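You operate a simulated robot arm through the tools that you are given. There is no shell and no other tool. Be economical: measure what you need, move in short steps, check, and stop when the job is done.

Carry out the task below with a simulated two-armed robot. There is one attempt and no reset: what you move stays moved.

JOB
Set the cup and batch from the job card and run machine one.
Fine: pull the stop out, dose lever in.
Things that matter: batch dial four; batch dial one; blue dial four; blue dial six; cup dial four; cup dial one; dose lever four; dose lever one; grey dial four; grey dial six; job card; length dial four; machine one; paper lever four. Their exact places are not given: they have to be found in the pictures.

It is judged by the outcome, as a careful person would: the job done as asked, and still so three seconds after it is handed in. It fails if anything else is knocked over, pushed out of place, dropped, spilled or broken.

ROBOT AND FRAMES
Two 7-joint arms with fingered hands on one trunk, on a base that drives. Base frame: it is fixed to the floor where the robot stands at the start and does not move with it; the origin is under the middle of the robot, x ahead of it, y to its left, z up. Lengths are in m, angles in degrees, forces in N, time in s.
The left shoulder is at the start at [0.08, 0.241, 1.492], the right one opposite. With the tool pointing down near the work surface each hand reaches from about 0.1 to 0.94 m from the robot's upright axis, wherever it stands, measured 20 degrees to its own side. Places, roughly: batch dial four [-1, 2.5, 0.5]; batch dial one [0.8, 0.3, 0.5]; blue dial four [-0.9, 2.5, 0.7]; blue dial six [2.1, 4.7, 0.7]; cup dial four [-0.9, 2.7, 1.1]; cup dial one [0.6, 0, 1.1]; dose lever four [-0.9, 2.6, 1.2]; dose lever one [0.7, 0.1, 1.2]; grey dial four [-0.9, 2.5, 0.6]; grey dial six [2.1, 4.7, 0.6]; length dial four [-0.9, 2.5, 0.5]; machine one [1.1, 0.1, 0.8]; paper lever four [-1.1, 2.5, 1.2]; stop button one [0.6, 0.1, 0.5]. Payload 4.9 kg a hand.
Tool frame (each hand has its own): the origin (TCP) lies between the finger pads and is the grasp point; the fingertips stand 0.032 m ahead of it; z points along the fingers, y is the line along which they close. Largest opening 0.2 m; the body of the gripper starts 0.089 m behind the TCP. The gripper is a hand of 4 fingers: y runs from the thumb to the fingers, the wrist lies at [0, 0, -0.267] in the tool frame.
Orientation is told as [roll, pitch, yaw] about the base's x, y, z axes, in that order, counted from this pose: with the fingers straight down and closing along the base's y, the tool's x points along the base's -x, its y along +y and its z along -z.

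CONTROLS
- The arms move only by the tool move_arm. It takes "left_commands", "right_commands" or both (then of equal length, played together; a hand with none holds still); each is a list of rows, each an object of numbers (a shift or turn left out is 0): "rx", "ry", "rz": the turn, a rotation vector about the base's x, y, z in units of 6 degrees (1.0 is 6 degrees); "dx", "dy", "dz": the shift along the base's x, y, z in units of 50 mm (1.0 is 50 mm). In form: [{"rx": .., "ry": .., "rz": .., "dx": .., "dy": .., "dz": ..}, ...]. A call has 1 to 8 rows; each row shifts and turns the commanded pose from where the row before left it. A call with a number of a shift or a turn outside -1 to 1 is refused whole. Each row takes 0.2 s and may step no farther than 0.05 m and 8.6 degrees from the row before; otherwise, the whole call is refused. Where a pose cannot be reached the arm comes as near as it can. A force on the tool above 40 N (or 10 N above the force at the start of the call, whichever is more), or a blocked arm, ends the call early, and 0.2 s more pass. In this call time passes only in rows, and 0.2 s behind the last. The reply holds the time, the measured pose of the TCP, the force on the tool along the base axes, the opening and the grip force, in the units named above and with some noise, with the torque about the TCP (base axes, N m) and any sound that the robot's microphone picked up.
- Cameras (640 x 400 px; columns grow to the right, rows downward): "scene" is now at [0.1028, 0.0198, 1.6775]; the picture's right is [0.23, -0.97, 0.00], its down [-0.57, -0.14, -0.81] and it looks along [0.79, 0.19, -0.58] (base axes); focal length 258 px, centre (320, 200). "left" rides on the left gripper at [-0.069, -0.069, -0.116] in its tool frame; the picture's right is [0.71, -0.71, 0.00], its down [0.54, 0.54, -0.64] and it looks along [0.46, 0.45, 0.77] (tool axes); focal length 226 px, centre (320, 200). "right" rides on the right gripper at [0.069, -0.069, -0.116] in its tool frame; the picture's right is [0.71, 0.71, 0.00], its down [-0.54, 0.54, -0.64] and it looks along [-0.46, 0.45, 0.77] (tool axes); focal length 226 px, centre (320, 200).
- camera(camera): a new picture of that camera. No time passes.
- move_column(by): slides the trunk up (or, below 0, down) by that many m; the arms and the scene camera ride with it, the base frame stays. It gives what a move gives, with no picture.
- steer(legs): drives the robot by 1 to 6 legs, each [ahead, left, turn to the left] in m, m and degrees, along the robot's own axes; the way and the turn of a leg run together, so that a leg with both is an arc; at most 1.5 m and 180 degrees a leg. The arms and the cameras ride along, it lands a little off, and it stops where it bumps. It gives what a move gives.
- move_fingers(finger1, finger2, finger3, thumb_bend, hand): sets how far each is bent, from 0 (flat) to 100 (curled in); at 30 the hand is open as for a grip, at 70 the pads meet at the TCP. One left out holds its place. A second passes; each finger stops where it meets its share of the squeeze, and holds until it gets a number again. It is the only way to open and close the hand. It gives what a move gives, with no picture; readings hold the bend of each and the force on the fingers (four entries, about 0 where the hand has none), thumb and palm.
- pan_tilt(pan, tilt): turns the head with the scene camera to pan (to the left, within 86 degrees either way) and tilt (down, from -29 to 69), counted from straight ahead of the robot. It gives what a move gives.
- point_at(camera, pixels): for up to 12 pixels [column, row] of the newest picture of that camera ("zoom" is the newest enlarged one), the place [x, y, z] in the base frame of the surface seen there, good to about 0.003 m, but the place of the scene camera against the robot may be out by one fixed shift of up to 0.025 m in any direction. No time passes.
- inspect(camera, box): a new picture of the part [left, top, right, bottom] of that camera's present view, enlarged. No time passes.
- job_done(): hands the job in; it is judged then, once.

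Keep the steps short. Do not move on a guess: measure, check each grasp and each placing, and mend mistakes. In all there are 80 turns and 70 pictures (those below and enlarged ones count). Leave the grippers open and the arms clear of the work at the hand-in unless told otherwise, and finish with a single line.

The tools are called as name(argument=value, ...) on one line, values as JSON. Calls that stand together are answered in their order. move_arm: Moves the arms, as the interface text tells. Its arguments: {"type":"object","properties":{"left_commands":{"type":"array"},"right_commands":{"type":"array"}},"required":[]} The other tools are called the same way: move_column (by) slides the trunk up or down; move_fingers (finger1, finger2, finger3, thumb_bend, hand) moves the fingers one by one; steer (legs) drives the base; pan_tilt (pan, tilt) turns the head that bears the scene camera; camera (camera) takes a picture; point_at (camera, pixels) gives the place of the surface under pixels of a picture; inspect (camera, box) takes an enlarged picture of a part of a camera's view; job_done () hands the job in.

At the start:

```text
time_s: 0.0
left_tcp_pos: [0.5474, 0.5482, 1.4024]
left_tcp_rot: [0.0, -0.1, 0.1]
left_wrist_force: [-0.4, -0.4, 0.5]
left_wrist_torque: [-0.01, 0.03, -0.01]
left_opening: 0.1999
left_grip_force: 0.0
left_shape: jaw
left_bend: [30.0, 30.0, 30.0, 30.0]
left_finger forces: [0.0, 0.1, 0.0, 0.1, 0.0, 0.0]
right_tcp_pos: [0.5868, -0.0346, 1.4617]
right_tcp_rot: [0.0, 0.1, 0.0]
right_wrist_force: [0.6, 0.5, 0.2]
right_wrist_torque: [-0.01, -0.04, -0.01]
right_opening: 0.2001
right_grip_force: 0.0
right_shape: jaw
right_bend: [30.0, 30.0, 30.0, 30.0]
right_finger forces: [0.0, 0.0, 0.1, 0.0, 0.0, 0.0]
trunk travel left (down, up): [-0.4, 0.44]
robot x, y, heading: [-0.0028, -0.0032, -0.0]
head pan, tilt: [13.5, 35.6]
```

scene: 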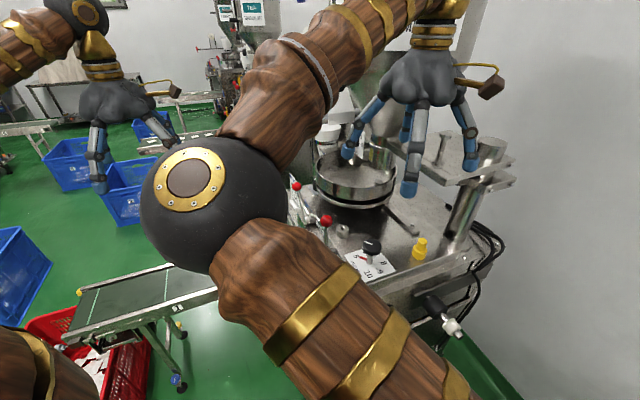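
right: 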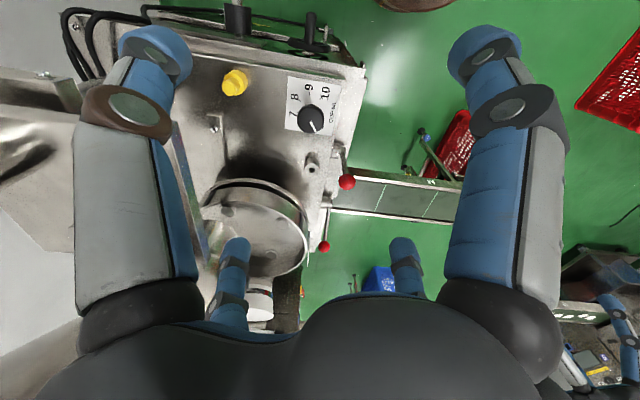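
left: 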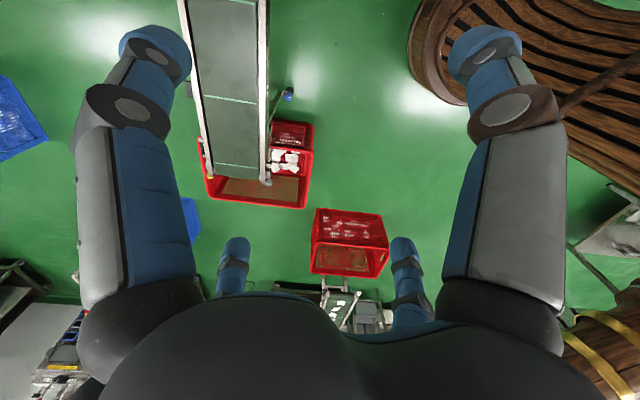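

I see machine one ahead with a cup dial on its top, at about right camera (312,118). I'll enlarge it and look for the job card.

inspect(camera="right", box=[180, 40, 400, 260])

inspect(camera="scene", box=[280, 120, 540, 360])

```text
1.82 times, centred on (290, 150) of right
```

zoom: 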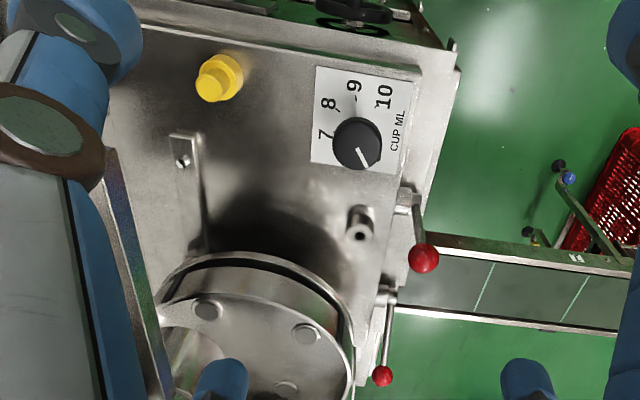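

```text
1.67 times, centred on (410, 240) of scene
```

zoom: 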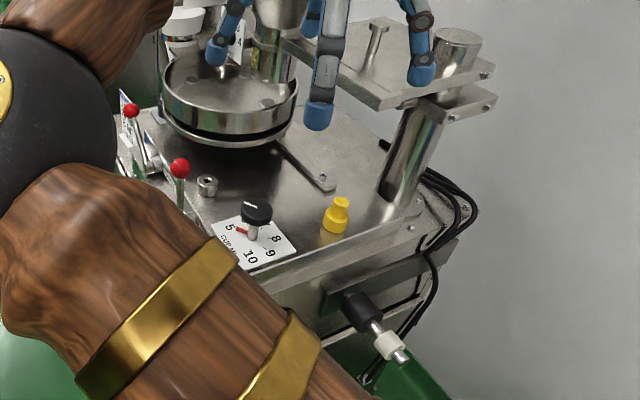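

The right arm hides the middle of the view. I'll turn the head left and right to look for the card.

pan_tilt(pan=-10, tilt=50)

camera(camera="scene")

pan_tilt(pan=45, tilt=15)

camera(camera="scene")

```text
time_s: 0.9
left_tcp_pos: [0.547, 0.5485, 1.4022]
left_tcp_rot: [0.1, 0.0, 0.1]
left_wrist_force: [0.3, -0.4, 0.6]
left_wrist_torque: [0.02, -0.02, 0.01]
left_opening: 0.1999
left_grip_force: 0.1
left_shape: jaw
left_bend: [30.0, 30.0, 30.0, 30.0]
left_finger forces: [0.0, 0.1, 0.0, 0.0, 0.0, 0.0]
right_tcp_pos: [0.5859, -0.0347, 1.4621]
right_tcp_rot: [-0.2, 0.1, -0.1]
right_wrist_force: [0.2, -0.7, -0.2]
right_wrist_torque: [0.0, -0.02, 0.0]
right_opening: 0.1997
right_grip_force: 0.1
right_shape: jaw
right_bend: [30.0, 30.0, 30.0, 30.0]
right_finger forces: [0.1, 0.0, 0.0, 0.1, 0.1, 0.0]
trunk travel left (down, up): [-0.4, 0.44]
robot x, y, heading: [0.0021, -0.001, -0.0]
head pan, tilt: [-10.0, 50.0]
```

```text
64 pictures are left
```

scene: 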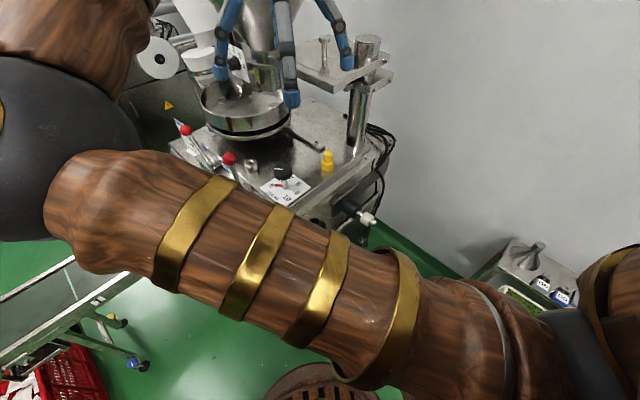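

```text
time_s: 2.1
left_tcp_pos: [0.546, 0.5473, 1.4031]
left_tcp_rot: [0.0, 0.0, 0.0]
left_wrist_force: [0.8, -0.1, 0.3]
left_wrist_torque: [-0.01, -0.01, 0.0]
left_opening: 0.1999
left_grip_force: 0.0
left_shape: jaw
left_bend: [30.0, 30.0, 30.0, 30.0]
left_finger forces: [0.0, 0.0, 0.1, 0.0, 0.0, 0.0]
right_tcp_pos: [0.586, -0.0355, 1.462]
right_tcp_rot: [-0.3, 0.1, -0.1]
right_wrist_force: [-0.5, 0.3, 0.0]
right_wrist_torque: [0.02, 0.02, -0.02]
right_opening: 0.1999
right_grip_force: 0.0
right_shape: jaw
right_bend: [30.0, 30.0, 30.0, 30.0]
right_finger forces: [0.0, 0.0, 0.1, 0.0, 0.0, 0.0]
trunk travel left (down, up): [-0.4, 0.44]
robot x, y, heading: [0.0005, -0.0001, 0.1]
head pan, tilt: [45.0, 15.0]
```

```text
63 pictures are left
```

scene: 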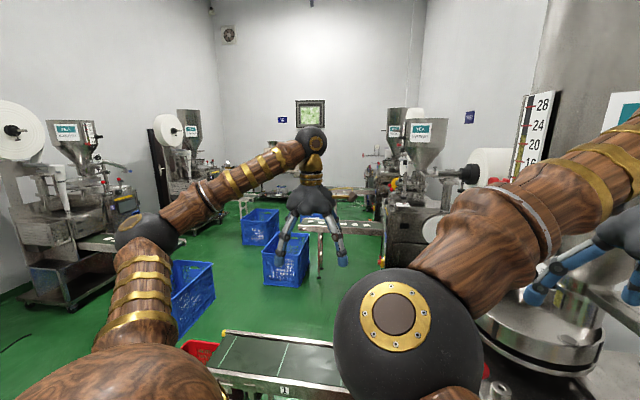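

A level scale (28, 24, 20) sits by the hopper. I'll look straight at the hopper and the wall with the head up.

pan_tilt(pan=10, tilt=5)

camera(camera="scene")

pan_tilt(pan=-60, tilt=35)

camera(camera="scene")

```text
time_s: 3.1
left_tcp_pos: [0.5476, 0.5475, 1.4025]
left_tcp_rot: [0.0, 0.0, 0.2]
left_wrist_force: [0.1, 0.4, 0.2]
left_wrist_torque: [-0.02, -0.04, 0.01]
left_opening: 0.1999
left_grip_force: 0.1
left_shape: jaw
left_bend: [30.0, 30.0, 30.0, 30.0]
left_finger forces: [0.1, 0.0, 0.1, 0.0, 0.0, 0.0]
right_tcp_pos: [0.5864, -0.0353, 1.4626]
right_tcp_rot: [-0.2, 0.1, -0.2]
right_wrist_force: [0.4, -0.3, 0.2]
right_wrist_torque: [0.0, 0.02, 0.02]
right_opening: 0.1999
right_grip_force: 0.1
right_shape: jaw
right_bend: [30.0, 30.0, 30.0, 30.0]
right_finger forces: [0.0, 0.0, 0.0, 0.1, 0.0, 0.0]
trunk travel left (down, up): [-0.4, 0.44]
robot x, y, heading: [-0.0007, -0.0025, -0.2]
head pan, tilt: [10.0, 5.0]
```

```text
62 pictures are left
```

scene: 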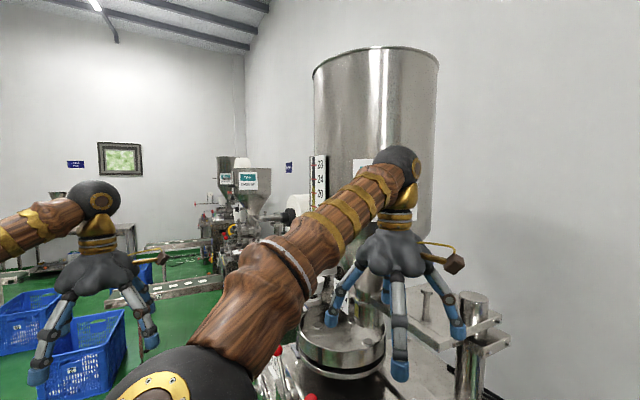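

```text
time_s: 4.5
left_tcp_pos: [0.547, 0.5476, 1.4023]
left_tcp_rot: [0.0, 0.0, 0.1]
left_wrist_force: [-0.4, -0.5, -0.7]
left_wrist_torque: [0.01, -0.03, -0.02]
left_opening: 0.2
left_grip_force: 0.0
left_shape: jaw
left_bend: [30.0, 30.0, 30.0, 30.0]
left_finger forces: [0.1, 0.0, 0.0, 0.0, 0.1, 0.0]
right_tcp_pos: [0.5871, -0.0355, 1.4626]
right_tcp_rot: [-0.2, 0.0, -0.1]
right_wrist_force: [0.2, -0.2, -0.2]
right_wrist_torque: [0.03, 0.01, 0.0]
right_opening: 0.1999
right_grip_force: 0.1
right_shape: jaw
right_bend: [30.0, 30.0, 30.0, 30.0]
right_finger forces: [0.1, 0.1, 0.0, 0.1, 0.1, 0.0]
trunk travel left (down, up): [-0.4, 0.44]
robot x, y, heading: [0.0014, -0.0005, 0.1]
head pan, tilt: [-60.0, 35.0]
```

```text
61 pictures are left
```

scene: 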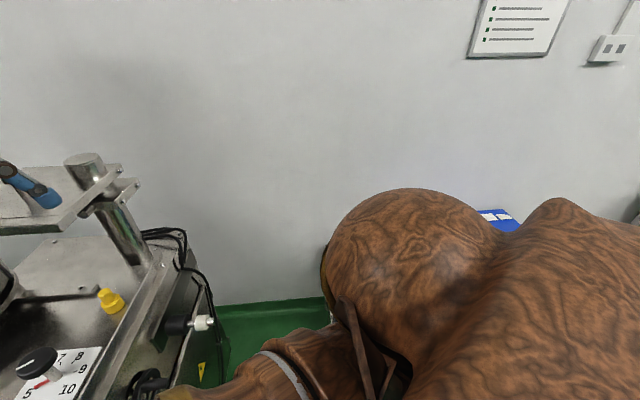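

There is a board on the wall at right (515,25) and a white card on the hopper behind the arm. I'll look up at the board, then move the right arm to clear the hopper.

pan_tilt(pan=-70, tilt=5)

camera(camera="scene")

move_arm(right_commands=[{"dx": -0.8, "dy": -0.3}, {"dx": -0.8, "dy": -0.5}, {"dx": -0.8, "dy": -0.5}, {"dx": -0.8, "dy": -0.5}, {"dy": -0.9}, {"dy": -0.9}, {"dy": -0.9}, {"dy": -0.9}])

pan_tilt(pan=10, tilt=15)

camera(camera="scene")

```text
time_s: 5.5
left_tcp_pos: [0.5461, 0.5478, 1.4027]
left_tcp_rot: [0.1, 0.0, 0.1]
left_wrist_force: [0.3, -0.8, -0.2]
left_wrist_torque: [0.0, -0.02, 0.02]
left_opening: 0.1997
left_grip_force: 0.0
left_shape: jaw
left_bend: [30.0, 30.0, 30.0, 30.0]
left_finger forces: [0.1, 0.1, 0.0, 0.0, 0.0, 0.1]
right_tcp_pos: [0.5858, -0.0348, 1.462]
right_tcp_rot: [-0.3, 0.2, -0.1]
right_wrist_force: [0.6, -0.7, 0.2]
right_wrist_torque: [0.01, -0.03, -0.01]
right_opening: 0.1997
right_grip_force: 0.0
right_shape: jaw
right_bend: [30.0, 30.0, 30.0, 30.0]
right_finger forces: [0.1, 0.0, 0.0, 0.0, 0.0, 0.1]
trunk travel left (down, up): [-0.4, 0.44]
robot x, y, heading: [0.0004, -0.001, -0.1]
head pan, tilt: [-70.0, 5.0]
```

```text
60 pictures are left
```

scene: 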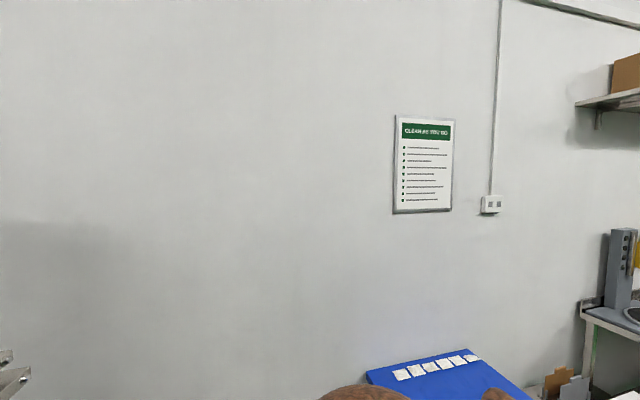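

```text
time_s: 7.0
left_tcp_pos: [0.546, 0.5477, 1.4019]
left_tcp_rot: [0.1, 0.0, 0.1]
left_wrist_force: [0.1, 1.1, 0.2]
left_wrist_torque: [0.03, 0.02, 0.0]
left_opening: 0.1999
left_grip_force: 0.0
left_shape: jaw
left_bend: [30.0, 30.0, 30.0, 30.0]
left_finger forces: [0.0, 0.0, 0.0, 0.1, 0.1, 0.0]
right_tcp_pos: [0.4315, -0.2355, 1.4448]
right_tcp_rot: [-8.3, 2.6, -0.3]
right_wrist_force: [0.2, -1.4, 0.1]
right_wrist_torque: [0.01, 0.03, 0.0]
right_opening: 0.2001
right_grip_force: 0.1
right_shape: jaw
right_bend: [30.0, 30.0, 30.0, 30.0]
right_finger forces: [0.1, 0.0, 0.0, 0.0, 0.0, 0.0]
trunk travel left (down, up): [-0.4, 0.44]
robot x, y, heading: [-0.0012, 0.0009, -0.1]
head pan, tilt: [-70.0, 5.0]
stopped in row 7 (right hand): the arm was blocked; the commanded pose is now the measured one
```

```text
time_s: 8.6
left_tcp_pos: [0.5462, 0.5493, 1.4024]
left_tcp_rot: [-0.1, -0.1, 0.1]
left_wrist_force: [-0.4, 0.4, -1.0]
left_wrist_torque: [-0.01, -0.03, -0.03]
left_opening: 0.1999
left_grip_force: 0.1
left_shape: jaw
left_bend: [30.0, 30.0, 30.0, 30.0]
left_finger forces: [0.1, 0.0, 0.1, 0.0, 0.1, 0.1]
right_tcp_pos: [0.4298, -0.2317, 1.4448]
right_tcp_rot: [-8.2, 2.7, -0.4]
right_wrist_force: [-0.3, -0.8, 1.1]
right_wrist_torque: [0.0, 0.03, 0.0]
right_opening: 0.1998
right_grip_force: 0.0
right_shape: jaw
right_bend: [30.0, 30.0, 30.0, 30.0]
right_finger forces: [0.0, 0.1, 0.0, 0.0, 0.0, 0.0]
trunk travel left (down, up): [-0.4, 0.44]
robot x, y, heading: [0.003, 0.0017, -0.0]
head pan, tilt: [10.0, 15.0]
```

```text
59 pictures are left
```

scene: 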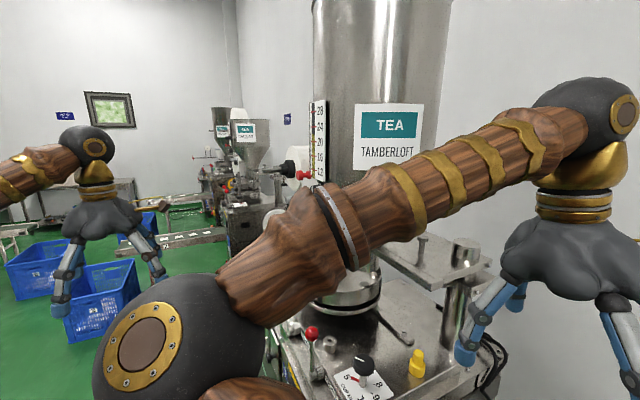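

The hopper carries only a label (TEA, TAMBERLOFT). I'll back up a little for a clearer view and look low at the front and to the left for the job card.

steer(legs=[[-0.4, 0, 0]])

pan_tilt(pan=20, tilt=35)

camera(camera="scene")

pan_tilt(pan=86, tilt=20)

camera(camera="scene")

pan_tilt(pan=-86, tilt=25)

camera(camera="scene")

```text
time_s: 11.1
left_tcp_pos: [0.151, 0.5471, 1.4015]
left_tcp_rot: [0.0, 0.1, 0.2]
left_wrist_force: [1.0, 0.0, -0.6]
left_wrist_torque: [0.01, 0.03, 0.03]
left_opening: 0.1996
left_grip_force: 0.1
left_shape: jaw
left_bend: [30.0, 30.0, 30.0, 30.0]
left_finger forces: [0.0, 0.0, 0.0, 0.0, 0.0, 0.0]
right_tcp_pos: [0.0354, -0.2332, 1.445]
right_tcp_rot: [-8.1, 2.6, -0.3]
right_wrist_force: [-0.2, -0.3, 0.5]
right_wrist_torque: [0.01, 0.03, 0.0]
right_opening: 0.1999
right_grip_force: 0.0
right_shape: jaw
right_bend: [30.0, 30.0, 30.0, 30.0]
right_finger forces: [0.0, 0.1, 0.1, 0.0, 0.0, 0.0]
trunk travel left (down, up): [-0.4, 0.44]
robot x, y, heading: [-0.3939, -0.0011, -0.0]
head pan, tilt: [10.0, 15.0]
```

```text
time_s: 11.9
left_tcp_pos: [0.1482, 0.5484, 1.4021]
left_tcp_rot: [-0.1, 0.0, 0.2]
left_wrist_force: [0.1, -0.3, 0.1]
left_wrist_torque: [0.04, -0.01, -0.01]
left_opening: 0.1999
left_grip_force: 0.1
left_shape: jaw
left_bend: [30.0, 30.0, 30.0, 30.0]
left_finger forces: [0.1, 0.1, 0.0, 0.0, 0.0, 0.0]
right_tcp_pos: [0.0323, -0.2328, 1.4462]
right_tcp_rot: [-8.2, 2.6, -0.3]
right_wrist_force: [-0.2, 0.0, 0.1]
right_wrist_torque: [0.01, -0.01, 0.0]
right_opening: 0.1996
right_grip_force: 0.0
right_shape: jaw
right_bend: [30.0, 30.0, 30.0, 30.0]
right_finger forces: [0.0, 0.0, 0.0, 0.0, 0.1, 0.0]
trunk travel left (down, up): [-0.4, 0.44]
robot x, y, heading: [-0.3968, 0.0005, 0.1]
head pan, tilt: [20.0, 35.0]
```

```text
58 pictures are left
```

scene: 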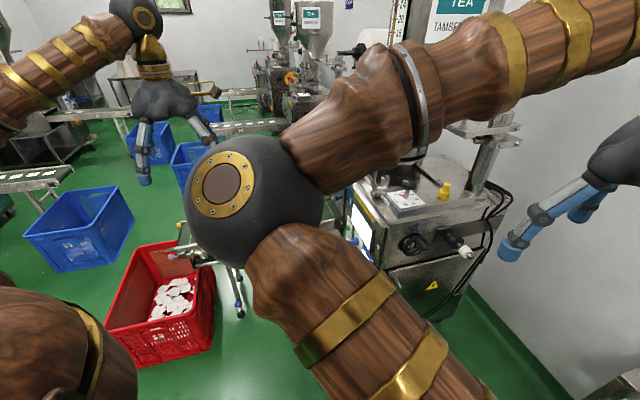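

```text
time_s: 13.2
left_tcp_pos: [0.1484, 0.548, 1.4019]
left_tcp_rot: [0.0, 0.1, 0.2]
left_wrist_force: [0.6, -0.2, 0.2]
left_wrist_torque: [0.01, -0.01, 0.01]
left_opening: 0.1999
left_grip_force: 0.0
left_shape: jaw
left_bend: [30.0, 30.0, 30.0, 30.0]
left_finger forces: [0.0, 0.0, 0.1, 0.0, 0.0, 0.1]
right_tcp_pos: [0.0339, -0.2335, 1.4461]
right_tcp_rot: [-8.1, 2.6, -0.3]
right_wrist_force: [0.0, -0.3, -0.8]
right_wrist_torque: [-0.02, -0.04, 0.0]
right_opening: 0.2
right_grip_force: 0.1
right_shape: jaw
right_bend: [30.0, 30.0, 30.0, 30.0]
right_finger forces: [0.1, 0.0, 0.1, 0.1, 0.0, 0.1]
trunk travel left (down, up): [-0.4, 0.44]
robot x, y, heading: [-0.3937, -0.0027, -0.0]
head pan, tilt: [85.9, 20.0]
```

```text
57 pictures are left
```

scene: 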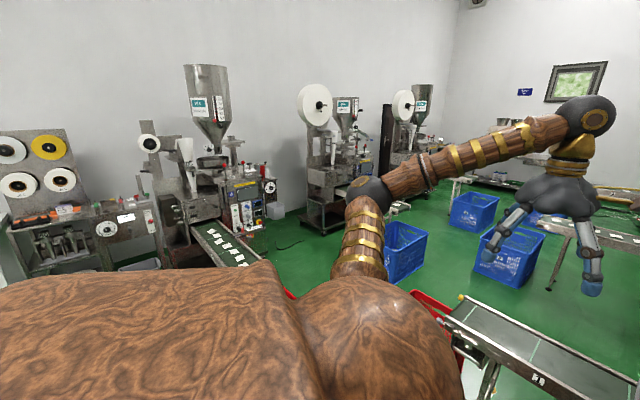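

```text
time_s: 15.8
left_tcp_pos: [0.1483, 0.5485, 1.4028]
left_tcp_rot: [0.1, 0.1, 0.2]
left_wrist_force: [-0.5, 0.5, -0.4]
left_wrist_torque: [-0.01, -0.02, -0.01]
left_opening: 0.1998
left_grip_force: 0.0
left_shape: jaw
left_bend: [30.0, 30.0, 30.0, 30.0]
left_finger forces: [0.0, 0.0, 0.1, 0.0, 0.1, 0.0]
right_tcp_pos: [0.0322, -0.2324, 1.4455]
right_tcp_rot: [-8.2, 2.6, -0.3]
right_wrist_force: [-0.1, -0.1, -0.2]
right_wrist_torque: [-0.01, -0.01, -0.02]
right_opening: 0.2
right_grip_force: 0.0
right_shape: jaw
right_bend: [30.0, 30.0, 30.0, 30.0]
right_finger forces: [0.0, 0.1, 0.0, 0.0, 0.0, 0.0]
trunk travel left (down, up): [-0.4, 0.44]
robot x, y, heading: [-0.395, -0.0029, 0.0]
head pan, tilt: [-85.9, 25.0]
```

```text
56 pictures are left
```

scene: 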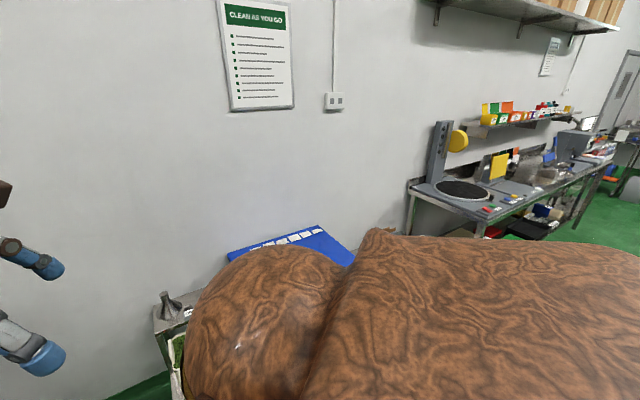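

There is a white panel with a blue edge on the machine's left front side (362,220). I'll get my right arm out of its way by lowering it first, then look.

move_arm(right_commands=[{"dz": -0.9, "dx": -0.2}, {"dz": -0.9, "dx": -0.2}, {"dz": -0.9}, {"dz": -0.9}, {"dz": -0.9}, {"dz": -0.9, "dy": -0.5}, {"dz": -0.9, "dy": -0.5}, {"dz": -0.9, "dy": -0.5}])

pan_tilt(pan=15, tilt=35)

camera(camera="scene")

```text
refused: row 6 steps farther than a row can; nothing moved
```

```text
time_s: 17.6
left_tcp_pos: [0.149, 0.5496, 1.4024]
left_tcp_rot: [0.0, 0.1, 0.2]
left_wrist_force: [0.7, -0.4, 0.9]
left_wrist_torque: [0.03, 0.01, 0.03]
left_opening: 0.1999
left_grip_force: 0.2
left_shape: jaw
left_bend: [30.0, 30.0, 30.0, 30.0]
left_finger forces: [0.0, 0.0, 0.0, 0.1, 0.0, 0.0]
right_tcp_pos: [0.0327, -0.2329, 1.446]
right_tcp_rot: [-8.2, 2.6, -0.2]
right_wrist_force: [0.2, 0.4, 0.2]
right_wrist_torque: [-0.01, 0.01, 0.02]
right_opening: 0.2002
right_grip_force: 0.1
right_shape: jaw
right_bend: [30.0, 30.0, 30.0, 30.0]
right_finger forces: [0.1, 0.0, 0.0, 0.0, 0.0, 0.0]
trunk travel left (down, up): [-0.4, 0.44]
robot x, y, heading: [-0.3976, -0.0029, 0.2]
head pan, tilt: [15.0, 35.0]
```

```text
55 pictures are left
```

scene: 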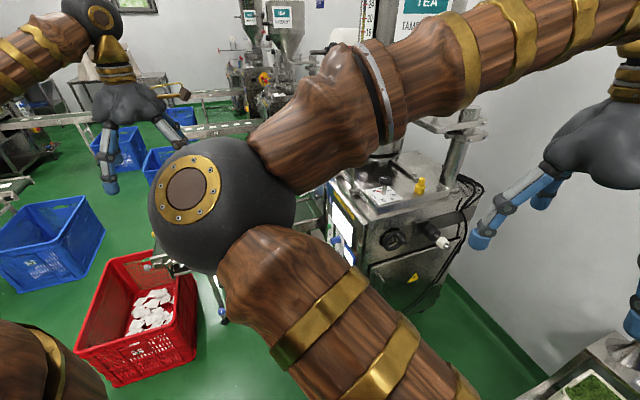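

The elbow still blocks the view. I'll lower the right hand in smaller steps.

move_arm(right_commands=[{"dz": -0.9}, {"dz": -0.9}, {"dz": -0.9}, {"dz": -0.9}, {"dz": -0.9}, {"dz": -0.9}, {"dz": -0.8, "dy": -0.5}, {"dz": -0.8, "dy": -0.5}])

inspect(camera="scene", box=[200, 100, 520, 340])

```text
time_s: 19.4
left_tcp_pos: [0.15, 0.5466, 1.4015]
left_tcp_rot: [-0.1, 0.1, 0.2]
left_wrist_force: [0.6, 0.6, 0.1]
left_wrist_torque: [-0.04, -0.01, -0.02]
left_opening: 0.1998
left_grip_force: 0.0
left_shape: jaw
left_bend: [30.0, 30.0, 30.0, 30.0]
left_finger forces: [0.0, 0.0, 0.0, 0.0, 0.0, 0.0]
right_tcp_pos: [0.0348, -0.2829, 1.0944]
right_tcp_rot: [-8.1, 2.5, -0.3]
right_wrist_force: [-0.1, -0.2, -0.9]
right_wrist_torque: [0.05, -0.02, -0.01]
right_opening: 0.1999
right_grip_force: 0.0
right_shape: jaw
right_bend: [30.0, 30.0, 30.0, 30.0]
right_finger forces: [0.0, 0.1, 0.0, 0.1, 0.0, 0.0]
trunk travel left (down, up): [-0.4, 0.44]
robot x, y, heading: [-0.3955, 0.0012, -0.1]
head pan, tilt: [15.0, 35.0]
```

```text
1.67 times, centred on (360, 220) of scene
```

zoom: 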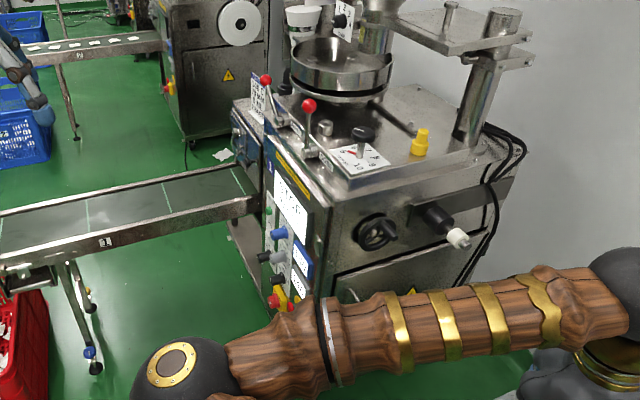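

The view is clear now: the control panel faces left, with a white sheet at zoom (290,205), buttons and dials below, and a red/yellow stop at (278,298). I'll measure points.

point_at(camera="zoom", pixels=[[290, 205], [278, 233], [264, 257], [280, 298], [265, 80], [309, 105], [362, 132], [421, 140], [318, 215], [250, 165], [376, 234], [180, 225]])

inspect(camera="scene", box=[300, 130, 420, 290])

```text
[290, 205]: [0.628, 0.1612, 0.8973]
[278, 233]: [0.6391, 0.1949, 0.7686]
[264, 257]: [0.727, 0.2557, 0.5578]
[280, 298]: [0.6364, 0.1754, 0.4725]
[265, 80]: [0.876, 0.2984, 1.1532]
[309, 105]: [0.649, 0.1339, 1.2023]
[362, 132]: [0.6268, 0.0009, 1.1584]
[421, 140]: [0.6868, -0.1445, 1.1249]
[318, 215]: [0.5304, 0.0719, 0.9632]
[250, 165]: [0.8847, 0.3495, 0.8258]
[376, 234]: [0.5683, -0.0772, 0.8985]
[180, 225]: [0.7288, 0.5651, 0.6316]
```

```text
2.50 times, centred on (360, 210) of scene
```

zoom: 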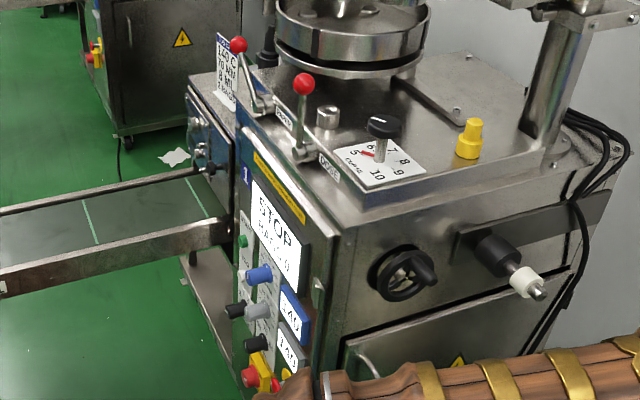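

The small card at zoom (227,80) reads 140 C, 70 MM, 8 ML and one more line: that's the job card. The near lever is DOSE, the far one PAPER. I'll enlarge the card and the panel screen.

inspect(camera="scene", box=[300, 138, 328, 178])

inspect(camera="scene", box=[320, 190, 360, 290])

camera(camera="scene")

```text
10.00 times, centred on (314, 158) of scene
```

zoom: 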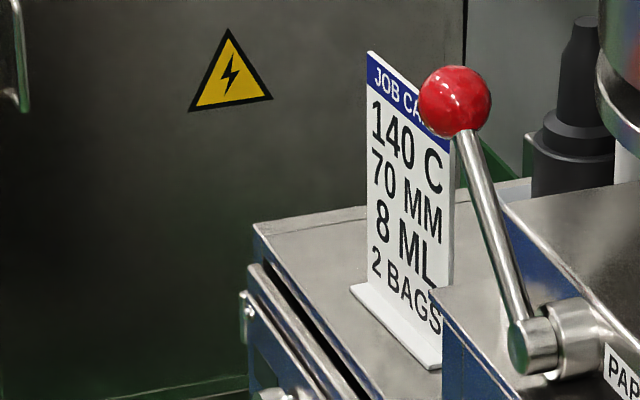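

```text
4.00 times, centred on (340, 240) of scene
```

zoom: 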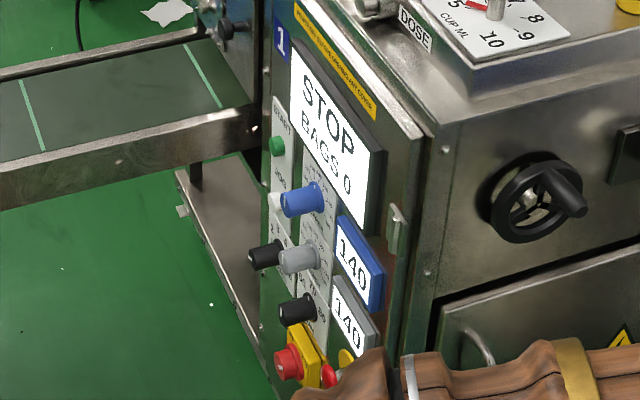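

```text
50 pictures are left
```

scene: 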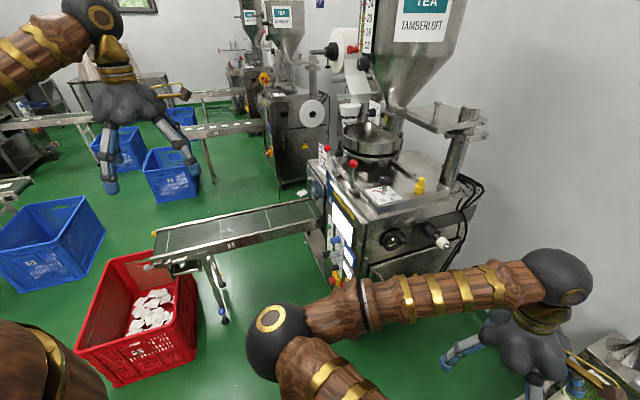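

Job card: 140 C, 70 MM, 8 ML, 2 BAGS. So cup = 8 and batch = 2. The heater displays already read 140. Next I'll measure the obstacles (red crate, conveyor) and the floor space around the panel.

point_at(camera="scene", pixels=[[195, 362], [112, 386], [78, 350], [180, 247], [154, 232], [320, 222], [313, 203], [330, 195], [352, 207], [336, 283], [370, 222], [224, 320]])

```text
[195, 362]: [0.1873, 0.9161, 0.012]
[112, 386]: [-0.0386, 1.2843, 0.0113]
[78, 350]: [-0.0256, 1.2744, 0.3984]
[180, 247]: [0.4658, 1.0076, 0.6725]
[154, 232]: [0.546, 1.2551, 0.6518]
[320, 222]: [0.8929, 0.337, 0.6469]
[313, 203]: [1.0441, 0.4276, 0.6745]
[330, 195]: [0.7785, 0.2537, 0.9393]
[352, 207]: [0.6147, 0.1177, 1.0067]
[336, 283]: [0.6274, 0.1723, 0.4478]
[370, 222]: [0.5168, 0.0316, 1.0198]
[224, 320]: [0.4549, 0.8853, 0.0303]
```

I'll tuck the left arm back and lower it, then drive left, turn right about 50 degrees to face the panel, and approach.

move_arm(left_commands=[{"dx": -0.6, "dz": -0.7}, {"dx": -0.6, "dz": -0.7}, {"dx": -0.6, "dz": -0.7}, {"dx": -0.6, "dz": -0.7}, {"dx": -0.6, "dz": -0.7}, {"dz": -0.7}])

steer(legs=[[0, 0.5, 0], [0, 0, -50]])

pan_tilt(pan=0, tilt=40)

camera(camera="scene")

```text
time_s: 20.8
left_tcp_pos: [-0.0, 0.5482, 1.192]
left_tcp_rot: [-0.2, 0.1, 0.1]
left_wrist_force: [0.1, -0.2, -0.2]
left_wrist_torque: [-0.02, 0.03, 0.02]
left_opening: 0.2001
left_grip_force: 0.1
left_shape: jaw
left_bend: [30.0, 30.0, 30.0, 30.0]
left_finger forces: [0.0, 0.0, 0.0, 0.0, 0.0, 0.1]
right_tcp_pos: [0.0328, -0.2797, 1.0958]
right_tcp_rot: [-8.3, 2.8, -0.4]
right_wrist_force: [0.9, -0.3, -0.9]
right_wrist_torque: [0.0, 0.01, -0.01]
right_opening: 0.1998
right_grip_force: 0.1
right_shape: jaw
right_bend: [30.0, 30.0, 30.0, 30.0]
right_finger forces: [0.0, 0.1, 0.0, 0.0, 0.1, 0.0]
trunk travel left (down, up): [-0.4, 0.44]
robot x, y, heading: [-0.3957, -0.0006, 0.2]
head pan, tilt: [15.0, 35.0]
```

```text
time_s: 26.0
left_tcp_pos: [0.2822, 0.524, 1.1929]
left_tcp_rot: [0.1, 0.1, -51.0]
left_wrist_force: [-0.5, -0.1, 0.5]
left_wrist_torque: [0.02, 0.0, 0.0]
left_opening: 0.2001
left_grip_force: 0.0
left_shape: jaw
left_bend: [30.0, 30.0, 30.0, 30.0]
left_finger forces: [0.0, 0.0, 0.0, 0.0, 0.0, 0.0]
right_tcp_pos: [-0.3426, -0.0213, 1.0953]
right_tcp_rot: [-8.2, 2.6, -51.4]
right_wrist_force: [-0.8, -0.7, 0.2]
right_wrist_torque: [0.0, 0.03, 0.02]
right_opening: 0.1998
right_grip_force: 0.1
right_shape: jaw
right_bend: [30.0, 30.0, 30.0, 30.0]
right_finger forces: [0.0, 0.0, 0.1, 0.0, 0.0, 0.0]
trunk travel left (down, up): [-0.4, 0.44]
robot x, y, heading: [-0.3938, 0.4932, -50.8]
head pan, tilt: [15.0, 35.0]
```

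```text
time_s: 26.7
left_tcp_pos: [0.2817, 0.5239, 1.1933]
left_tcp_rot: [0.0, 0.1, -51.1]
left_wrist_force: [0.3, -0.3, 0.7]
left_wrist_torque: [0.01, -0.02, -0.01]
left_opening: 0.1997
left_grip_force: 0.0
left_shape: jaw
left_bend: [30.0, 30.0, 30.0, 30.0]
left_finger forces: [0.1, 0.1, 0.1, 0.0, 0.0, 0.0]
right_tcp_pos: [-0.3416, -0.0206, 1.0942]
right_tcp_rot: [-8.1, 2.6, -51.5]
right_wrist_force: [-0.1, -0.3, 0.0]
right_wrist_torque: [-0.03, 0.0, -0.01]
right_opening: 0.1999
right_grip_force: 0.0
right_shape: jaw
right_bend: [30.0, 30.0, 30.0, 30.0]
right_finger forces: [0.0, 0.1, 0.0, 0.0, 0.0, 0.0]
trunk travel left (down, up): [-0.4, 0.44]
robot x, y, heading: [-0.3956, 0.4887, -50.9]
head pan, tilt: [0.0, 40.0]
```

```text
49 pictures are left
```

scene: 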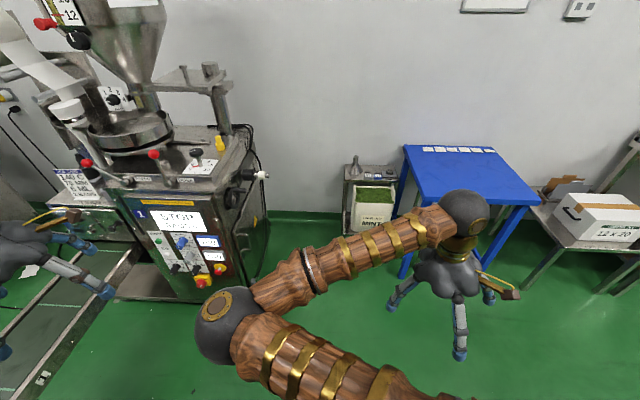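

Now the panel is seen from the front. I'll enlarge it and the cup dial.

inspect(camera="scene", box=[136, 200, 240, 300])

point_at(camera="zoom", pixels=[[150, 70], [410, 100], [300, 260], [375, 280], [250, 420], [420, 280]])

inspect(camera="scene", box=[70, 130, 230, 220])

```text
4.00 times, centred on (188, 250) of scene
```

zoom: 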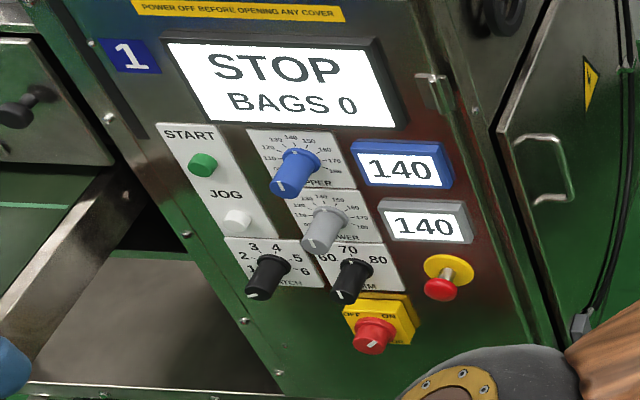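

```text
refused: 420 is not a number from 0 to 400
```

```text
4.00 times, centred on (150, 175) of scene
```

zoom: 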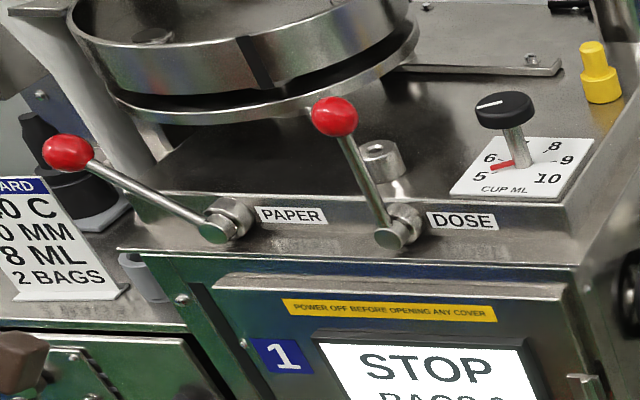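

Stop mushroom is at first-zoom (440,280), START at (203,165), batch dial at (268,278), with a separate rotary main switch at (373,335). I'll measure them from a fresh picture.

inspect(camera="scene", box=[136, 200, 240, 300])

point_at(camera="zoom", pixels=[[180, 60], [350, 80], [203, 165], [293, 264], [262, 290], [440, 290], [470, 265], [356, 272], [345, 295], [230, 350], [470, 330], [180, 200]])

inspect(camera="scene", box=[70, 130, 230, 220])

point_at(camera="zoom", pixels=[[333, 117], [395, 236], [70, 152], [215, 233], [504, 110], [515, 150], [480, 168], [552, 147], [565, 160], [545, 182], [460, 222], [600, 70]])

```text
4.00 times, centred on (188, 250) of scene
```

zoom: 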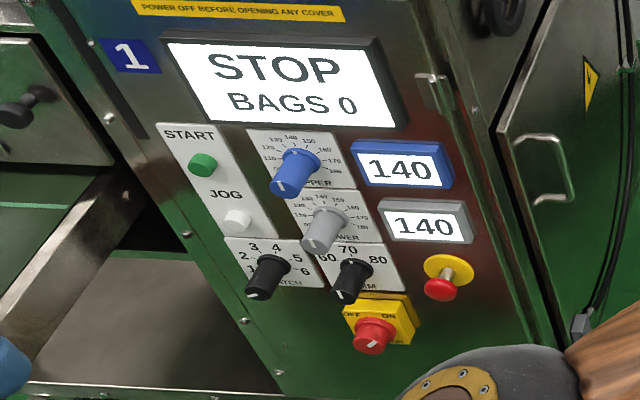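

```text
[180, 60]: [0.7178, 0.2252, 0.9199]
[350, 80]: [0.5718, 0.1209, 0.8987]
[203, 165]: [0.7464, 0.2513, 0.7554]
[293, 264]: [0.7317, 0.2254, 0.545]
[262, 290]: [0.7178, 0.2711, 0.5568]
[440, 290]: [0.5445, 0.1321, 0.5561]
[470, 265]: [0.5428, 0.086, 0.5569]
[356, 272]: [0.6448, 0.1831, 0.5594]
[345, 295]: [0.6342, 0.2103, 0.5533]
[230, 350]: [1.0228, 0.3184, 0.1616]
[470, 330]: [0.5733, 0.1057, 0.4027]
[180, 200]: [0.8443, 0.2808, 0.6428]
```

```text
4.00 times, centred on (150, 175) of scene
```

zoom: 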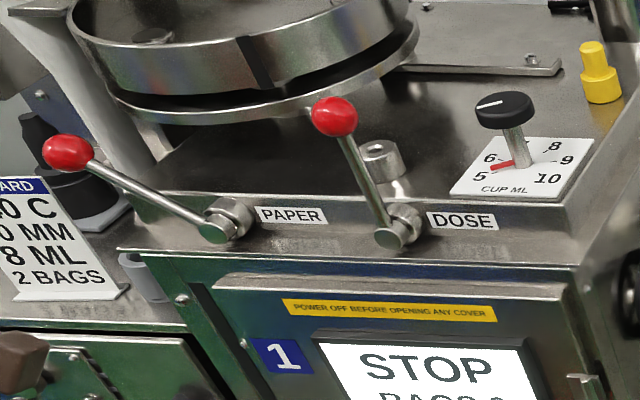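

```text
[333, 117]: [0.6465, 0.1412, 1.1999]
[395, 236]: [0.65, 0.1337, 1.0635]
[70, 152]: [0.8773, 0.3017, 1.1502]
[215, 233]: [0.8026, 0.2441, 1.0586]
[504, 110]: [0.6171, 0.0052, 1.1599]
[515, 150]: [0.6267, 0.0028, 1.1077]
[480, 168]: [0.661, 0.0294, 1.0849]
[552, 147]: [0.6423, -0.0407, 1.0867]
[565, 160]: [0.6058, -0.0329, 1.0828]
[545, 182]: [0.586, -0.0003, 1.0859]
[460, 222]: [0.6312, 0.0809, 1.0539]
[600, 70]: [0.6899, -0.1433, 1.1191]
```

Panel geometry: its normal points along about (-0.59, 0.81); dose lever is upright, paper lever is tilted left about 45 degrees. I'll drive to a stand about 0.7 m in front of the panel, clear of the crate.

steer(legs=[[0.2, 0.374, 0], [0, 0, -3.2]])

pan_tilt(pan=20, tilt=35)

camera(camera="scene")

```text
time_s: 29.8
left_tcp_pos: [0.7021, 0.5752, 1.193]
left_tcp_rot: [-0.1, -0.1, -54.1]
left_wrist_force: [0.6, 1.4, 0.3]
left_wrist_torque: [-0.05, 0.01, 0.03]
left_opening: 0.2
left_grip_force: 0.1
left_shape: jaw
left_bend: [30.0, 30.0, 30.0, 30.0]
left_finger forces: [0.0, 0.0, 0.1, 0.0, 0.1, 0.0]
right_tcp_pos: [0.0506, 0.0617, 1.096]
right_tcp_rot: [-8.2, 2.6, -54.6]
right_wrist_force: [0.6, 0.5, -0.3]
right_wrist_torque: [-0.01, -0.02, 0.03]
right_opening: 0.2
right_grip_force: 0.0
right_shape: jaw
right_bend: [30.0, 30.0, 30.0, 30.0]
right_finger forces: [0.1, 0.0, 0.0, 0.0, 0.0, 0.0]
trunk travel left (down, up): [-0.4, 0.44]
robot x, y, heading: [0.0305, 0.5752, -54.3]
head pan, tilt: [0.0, 40.0]
```

```text
time_s: 30.6
left_tcp_pos: [0.7028, 0.5732, 1.1934]
left_tcp_rot: [0.0, 0.1, -54.1]
left_wrist_force: [-0.6, -1.0, 0.3]
left_wrist_torque: [0.02, -0.03, -0.01]
left_opening: 0.2
left_grip_force: 0.0
left_shape: jaw
left_bend: [30.0, 30.0, 30.0, 30.0]
left_finger forces: [0.1, 0.0, 0.0, 0.0, 0.1, 0.0]
right_tcp_pos: [0.0505, 0.0626, 1.0937]
right_tcp_rot: [-8.2, 2.7, -54.5]
right_wrist_force: [0.3, 0.0, -0.8]
right_wrist_torque: [0.03, 0.0, -0.03]
right_opening: 0.1997
right_grip_force: 0.0
right_shape: jaw
right_bend: [30.0, 30.0, 30.0, 30.0]
right_finger forces: [0.0, 0.0, 0.0, 0.1, 0.0, 0.0]
trunk travel left (down, up): [-0.4, 0.44]
robot x, y, heading: [0.0259, 0.5698, -54.4]
head pan, tilt: [20.0, 35.0]
```

```text
44 pictures are left
```

scene: 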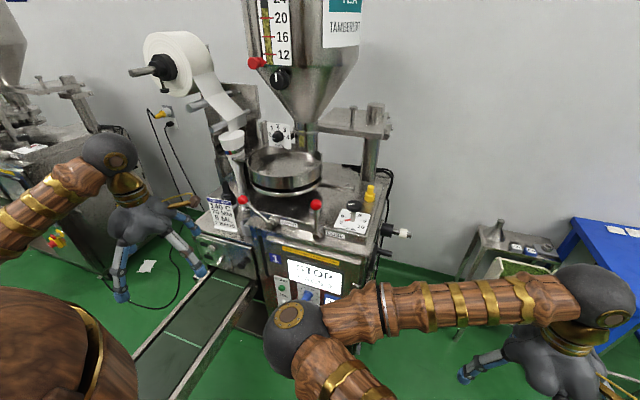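

The stand is good. First the cup dial with the right hand: raise it to about z 1.42 and level it while the fingers stay open.

move_arm(right_commands=[{"dz": 0.9, "rx": 0.22, "ry": -0.68}, {"dz": 0.9, "rx": 0.22, "ry": -0.68}, {"dz": 0.9}, {"dz": 0.9}, {"dz": 0.9}, {"dz": 0.9}, {"dz": 0.9}, {"dz": 0.6}])

move_arm(right_commands=[{"dx": 0.9}, {"dx": 0.9}, {"dx": 0.9}, {"dx": 0.9}, {"dx": 0.9}, {"dx": 0.9}, {"dx": 0.9}, {"dx": 0.9}])

move_fingers(hand="right", finger1=48, finger2=48, finger3=48, thumb_bend=48)

camera(camera="right")

```text
time_s: 32.4
left_tcp_pos: [0.7022, 0.5755, 1.1937]
left_tcp_rot: [0.0, 0.1, -54.0]
left_wrist_force: [-0.2, 0.3, -0.6]
left_wrist_torque: [0.0, -0.03, 0.0]
left_opening: 0.2001
left_grip_force: 0.1
left_shape: jaw
left_bend: [30.0, 30.0, 30.0, 30.0]
left_finger forces: [0.0, 0.0, 0.0, 0.0, 0.0, 0.0]
right_tcp_pos: [0.0475, 0.0631, 1.4408]
right_tcp_rot: [-0.1, 0.0, -54.3]
right_wrist_force: [-0.5, 0.2, -0.3]
right_wrist_torque: [0.01, -0.01, 0.01]
right_opening: 0.1999
right_grip_force: 0.1
right_shape: jaw
right_bend: [30.0, 30.0, 30.0, 30.0]
right_finger forces: [0.0, 0.1, 0.0, 0.0, 0.0, 0.0]
trunk travel left (down, up): [-0.4, 0.44]
robot x, y, heading: [0.0251, 0.575, -54.0]
head pan, tilt: [20.0, 35.0]
```

```text
time_s: 34.2
left_tcp_pos: [0.7041, 0.5746, 1.1927]
left_tcp_rot: [-0.2, 0.1, -54.0]
left_wrist_force: [0.9, 0.0, 0.0]
left_wrist_torque: [-0.01, 0.02, -0.01]
left_opening: 0.1997
left_grip_force: 0.2
left_shape: jaw
left_bend: [30.0, 30.0, 30.0, 30.0]
left_finger forces: [0.0, 0.0, 0.0, 0.0, 0.0, 0.1]
right_tcp_pos: [0.414, 0.0614, 1.441]
right_tcp_rot: [-0.1, 0.1, -54.3]
right_wrist_force: [0.7, 0.4, -0.4]
right_wrist_torque: [0.0, 0.04, -0.02]
right_opening: 0.1999
right_grip_force: 0.1
right_shape: jaw
right_bend: [30.0, 30.0, 30.0, 30.0]
right_finger forces: [0.1, 0.0, 0.0, 0.0, 0.1, 0.1]
trunk travel left (down, up): [-0.4, 0.44]
robot x, y, heading: [0.0294, 0.5723, -54.2]
head pan, tilt: [20.0, 35.0]
```

```text
time_s: 35.2
left_tcp_pos: [0.7034, 0.5734, 1.1922]
left_tcp_rot: [0.0, 0.1, -54.1]
left_wrist_force: [-0.3, -0.2, -0.2]
left_wrist_torque: [0.04, 0.02, -0.03]
left_opening: 0.2
left_grip_force: 0.1
left_shape: jaw
left_bend: [30.0, 30.0, 30.0, 30.0]
left_finger forces: [0.0, 0.0, 0.0, 0.1, 0.1, 0.0]
right_tcp_pos: [0.4115, 0.0615, 1.4407]
right_tcp_rot: [-0.1, 0.0, -54.3]
right_wrist_force: [0.4, -0.1, 0.4]
right_wrist_torque: [-0.01, -0.01, -0.03]
right_opening: 0.0769
right_grip_force: 0.1
right_shape: fingers
right_bend: [48.0, 48.0, 48.0, 48.0]
right_finger forces: [0.0, 0.0, 0.0, 0.0, 0.0, 0.1]
trunk travel left (down, up): [-0.4, 0.44]
robot x, y, heading: [0.026, 0.5736, -54.1]
head pan, tilt: [20.0, 35.0]
```

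```text
43 pictures are left
```

right: 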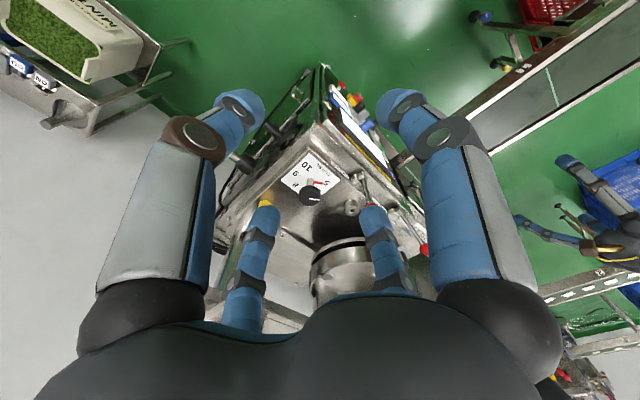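

The dial shows clearly in the right camera at (310,190), between the fingers. I'll enlarge and measure it.

inspect(camera="right", box=[264, 140, 360, 220])

point_at(camera="right", pixels=[[307, 190], [368, 205], [327, 181], [308, 164], [297, 174], [352, 208], [264, 203]])

```text
5.00 times, centred on (312, 180) of right
```

zoom: 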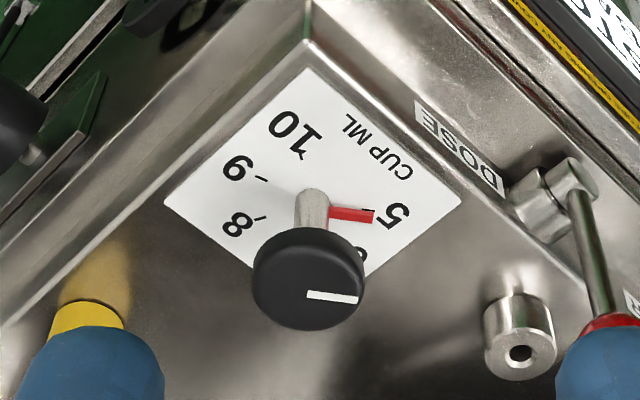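

```text
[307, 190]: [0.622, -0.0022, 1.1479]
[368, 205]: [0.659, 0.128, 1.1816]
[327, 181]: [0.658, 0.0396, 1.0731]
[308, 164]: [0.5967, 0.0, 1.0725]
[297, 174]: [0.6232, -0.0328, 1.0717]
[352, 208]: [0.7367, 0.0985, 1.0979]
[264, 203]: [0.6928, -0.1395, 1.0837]
```

Now I'll measure the tick marks, the pointer and the shaft to get the turn angle.

point_at(camera="zoom", pixels=[[262, 180], [258, 217], [304, 154], [370, 216], [335, 212], [394, 213], [238, 167], [238, 222], [292, 125], [308, 280], [345, 297], [360, 253]])

```text
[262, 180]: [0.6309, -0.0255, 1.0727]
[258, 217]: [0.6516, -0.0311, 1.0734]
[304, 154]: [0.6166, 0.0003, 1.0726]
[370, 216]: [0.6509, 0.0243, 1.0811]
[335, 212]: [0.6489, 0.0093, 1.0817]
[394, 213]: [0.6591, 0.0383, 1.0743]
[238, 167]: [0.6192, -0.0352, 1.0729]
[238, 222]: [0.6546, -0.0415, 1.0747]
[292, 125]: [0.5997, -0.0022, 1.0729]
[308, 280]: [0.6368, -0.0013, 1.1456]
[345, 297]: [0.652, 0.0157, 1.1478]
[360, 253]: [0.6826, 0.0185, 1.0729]
```

The pointer is on 5; the dial's centre is about (0.642, 0.001), with 48 degrees per mark, so 8 is about 144 degrees clockwise. Before moving over it, I'll check the distance to the bowl and hopper.

point_at(camera="scene", pixels=[[285, 188], [318, 178], [300, 170], [340, 52], [300, 80], [310, 120], [335, 10], [350, 125], [385, 120]])

point_at(camera="right", pixels=[[320, 262], [345, 243], [365, 250], [290, 255]])

```text
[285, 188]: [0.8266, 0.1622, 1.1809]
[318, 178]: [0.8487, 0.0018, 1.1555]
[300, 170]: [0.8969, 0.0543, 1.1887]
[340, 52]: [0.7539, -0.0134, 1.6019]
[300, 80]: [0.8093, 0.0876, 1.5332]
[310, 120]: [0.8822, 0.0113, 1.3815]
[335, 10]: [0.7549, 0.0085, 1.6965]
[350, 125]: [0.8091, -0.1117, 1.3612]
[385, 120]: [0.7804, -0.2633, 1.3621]
```

```text
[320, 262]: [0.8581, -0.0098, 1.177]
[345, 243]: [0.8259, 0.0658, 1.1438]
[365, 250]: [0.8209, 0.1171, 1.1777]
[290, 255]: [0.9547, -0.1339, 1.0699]
```

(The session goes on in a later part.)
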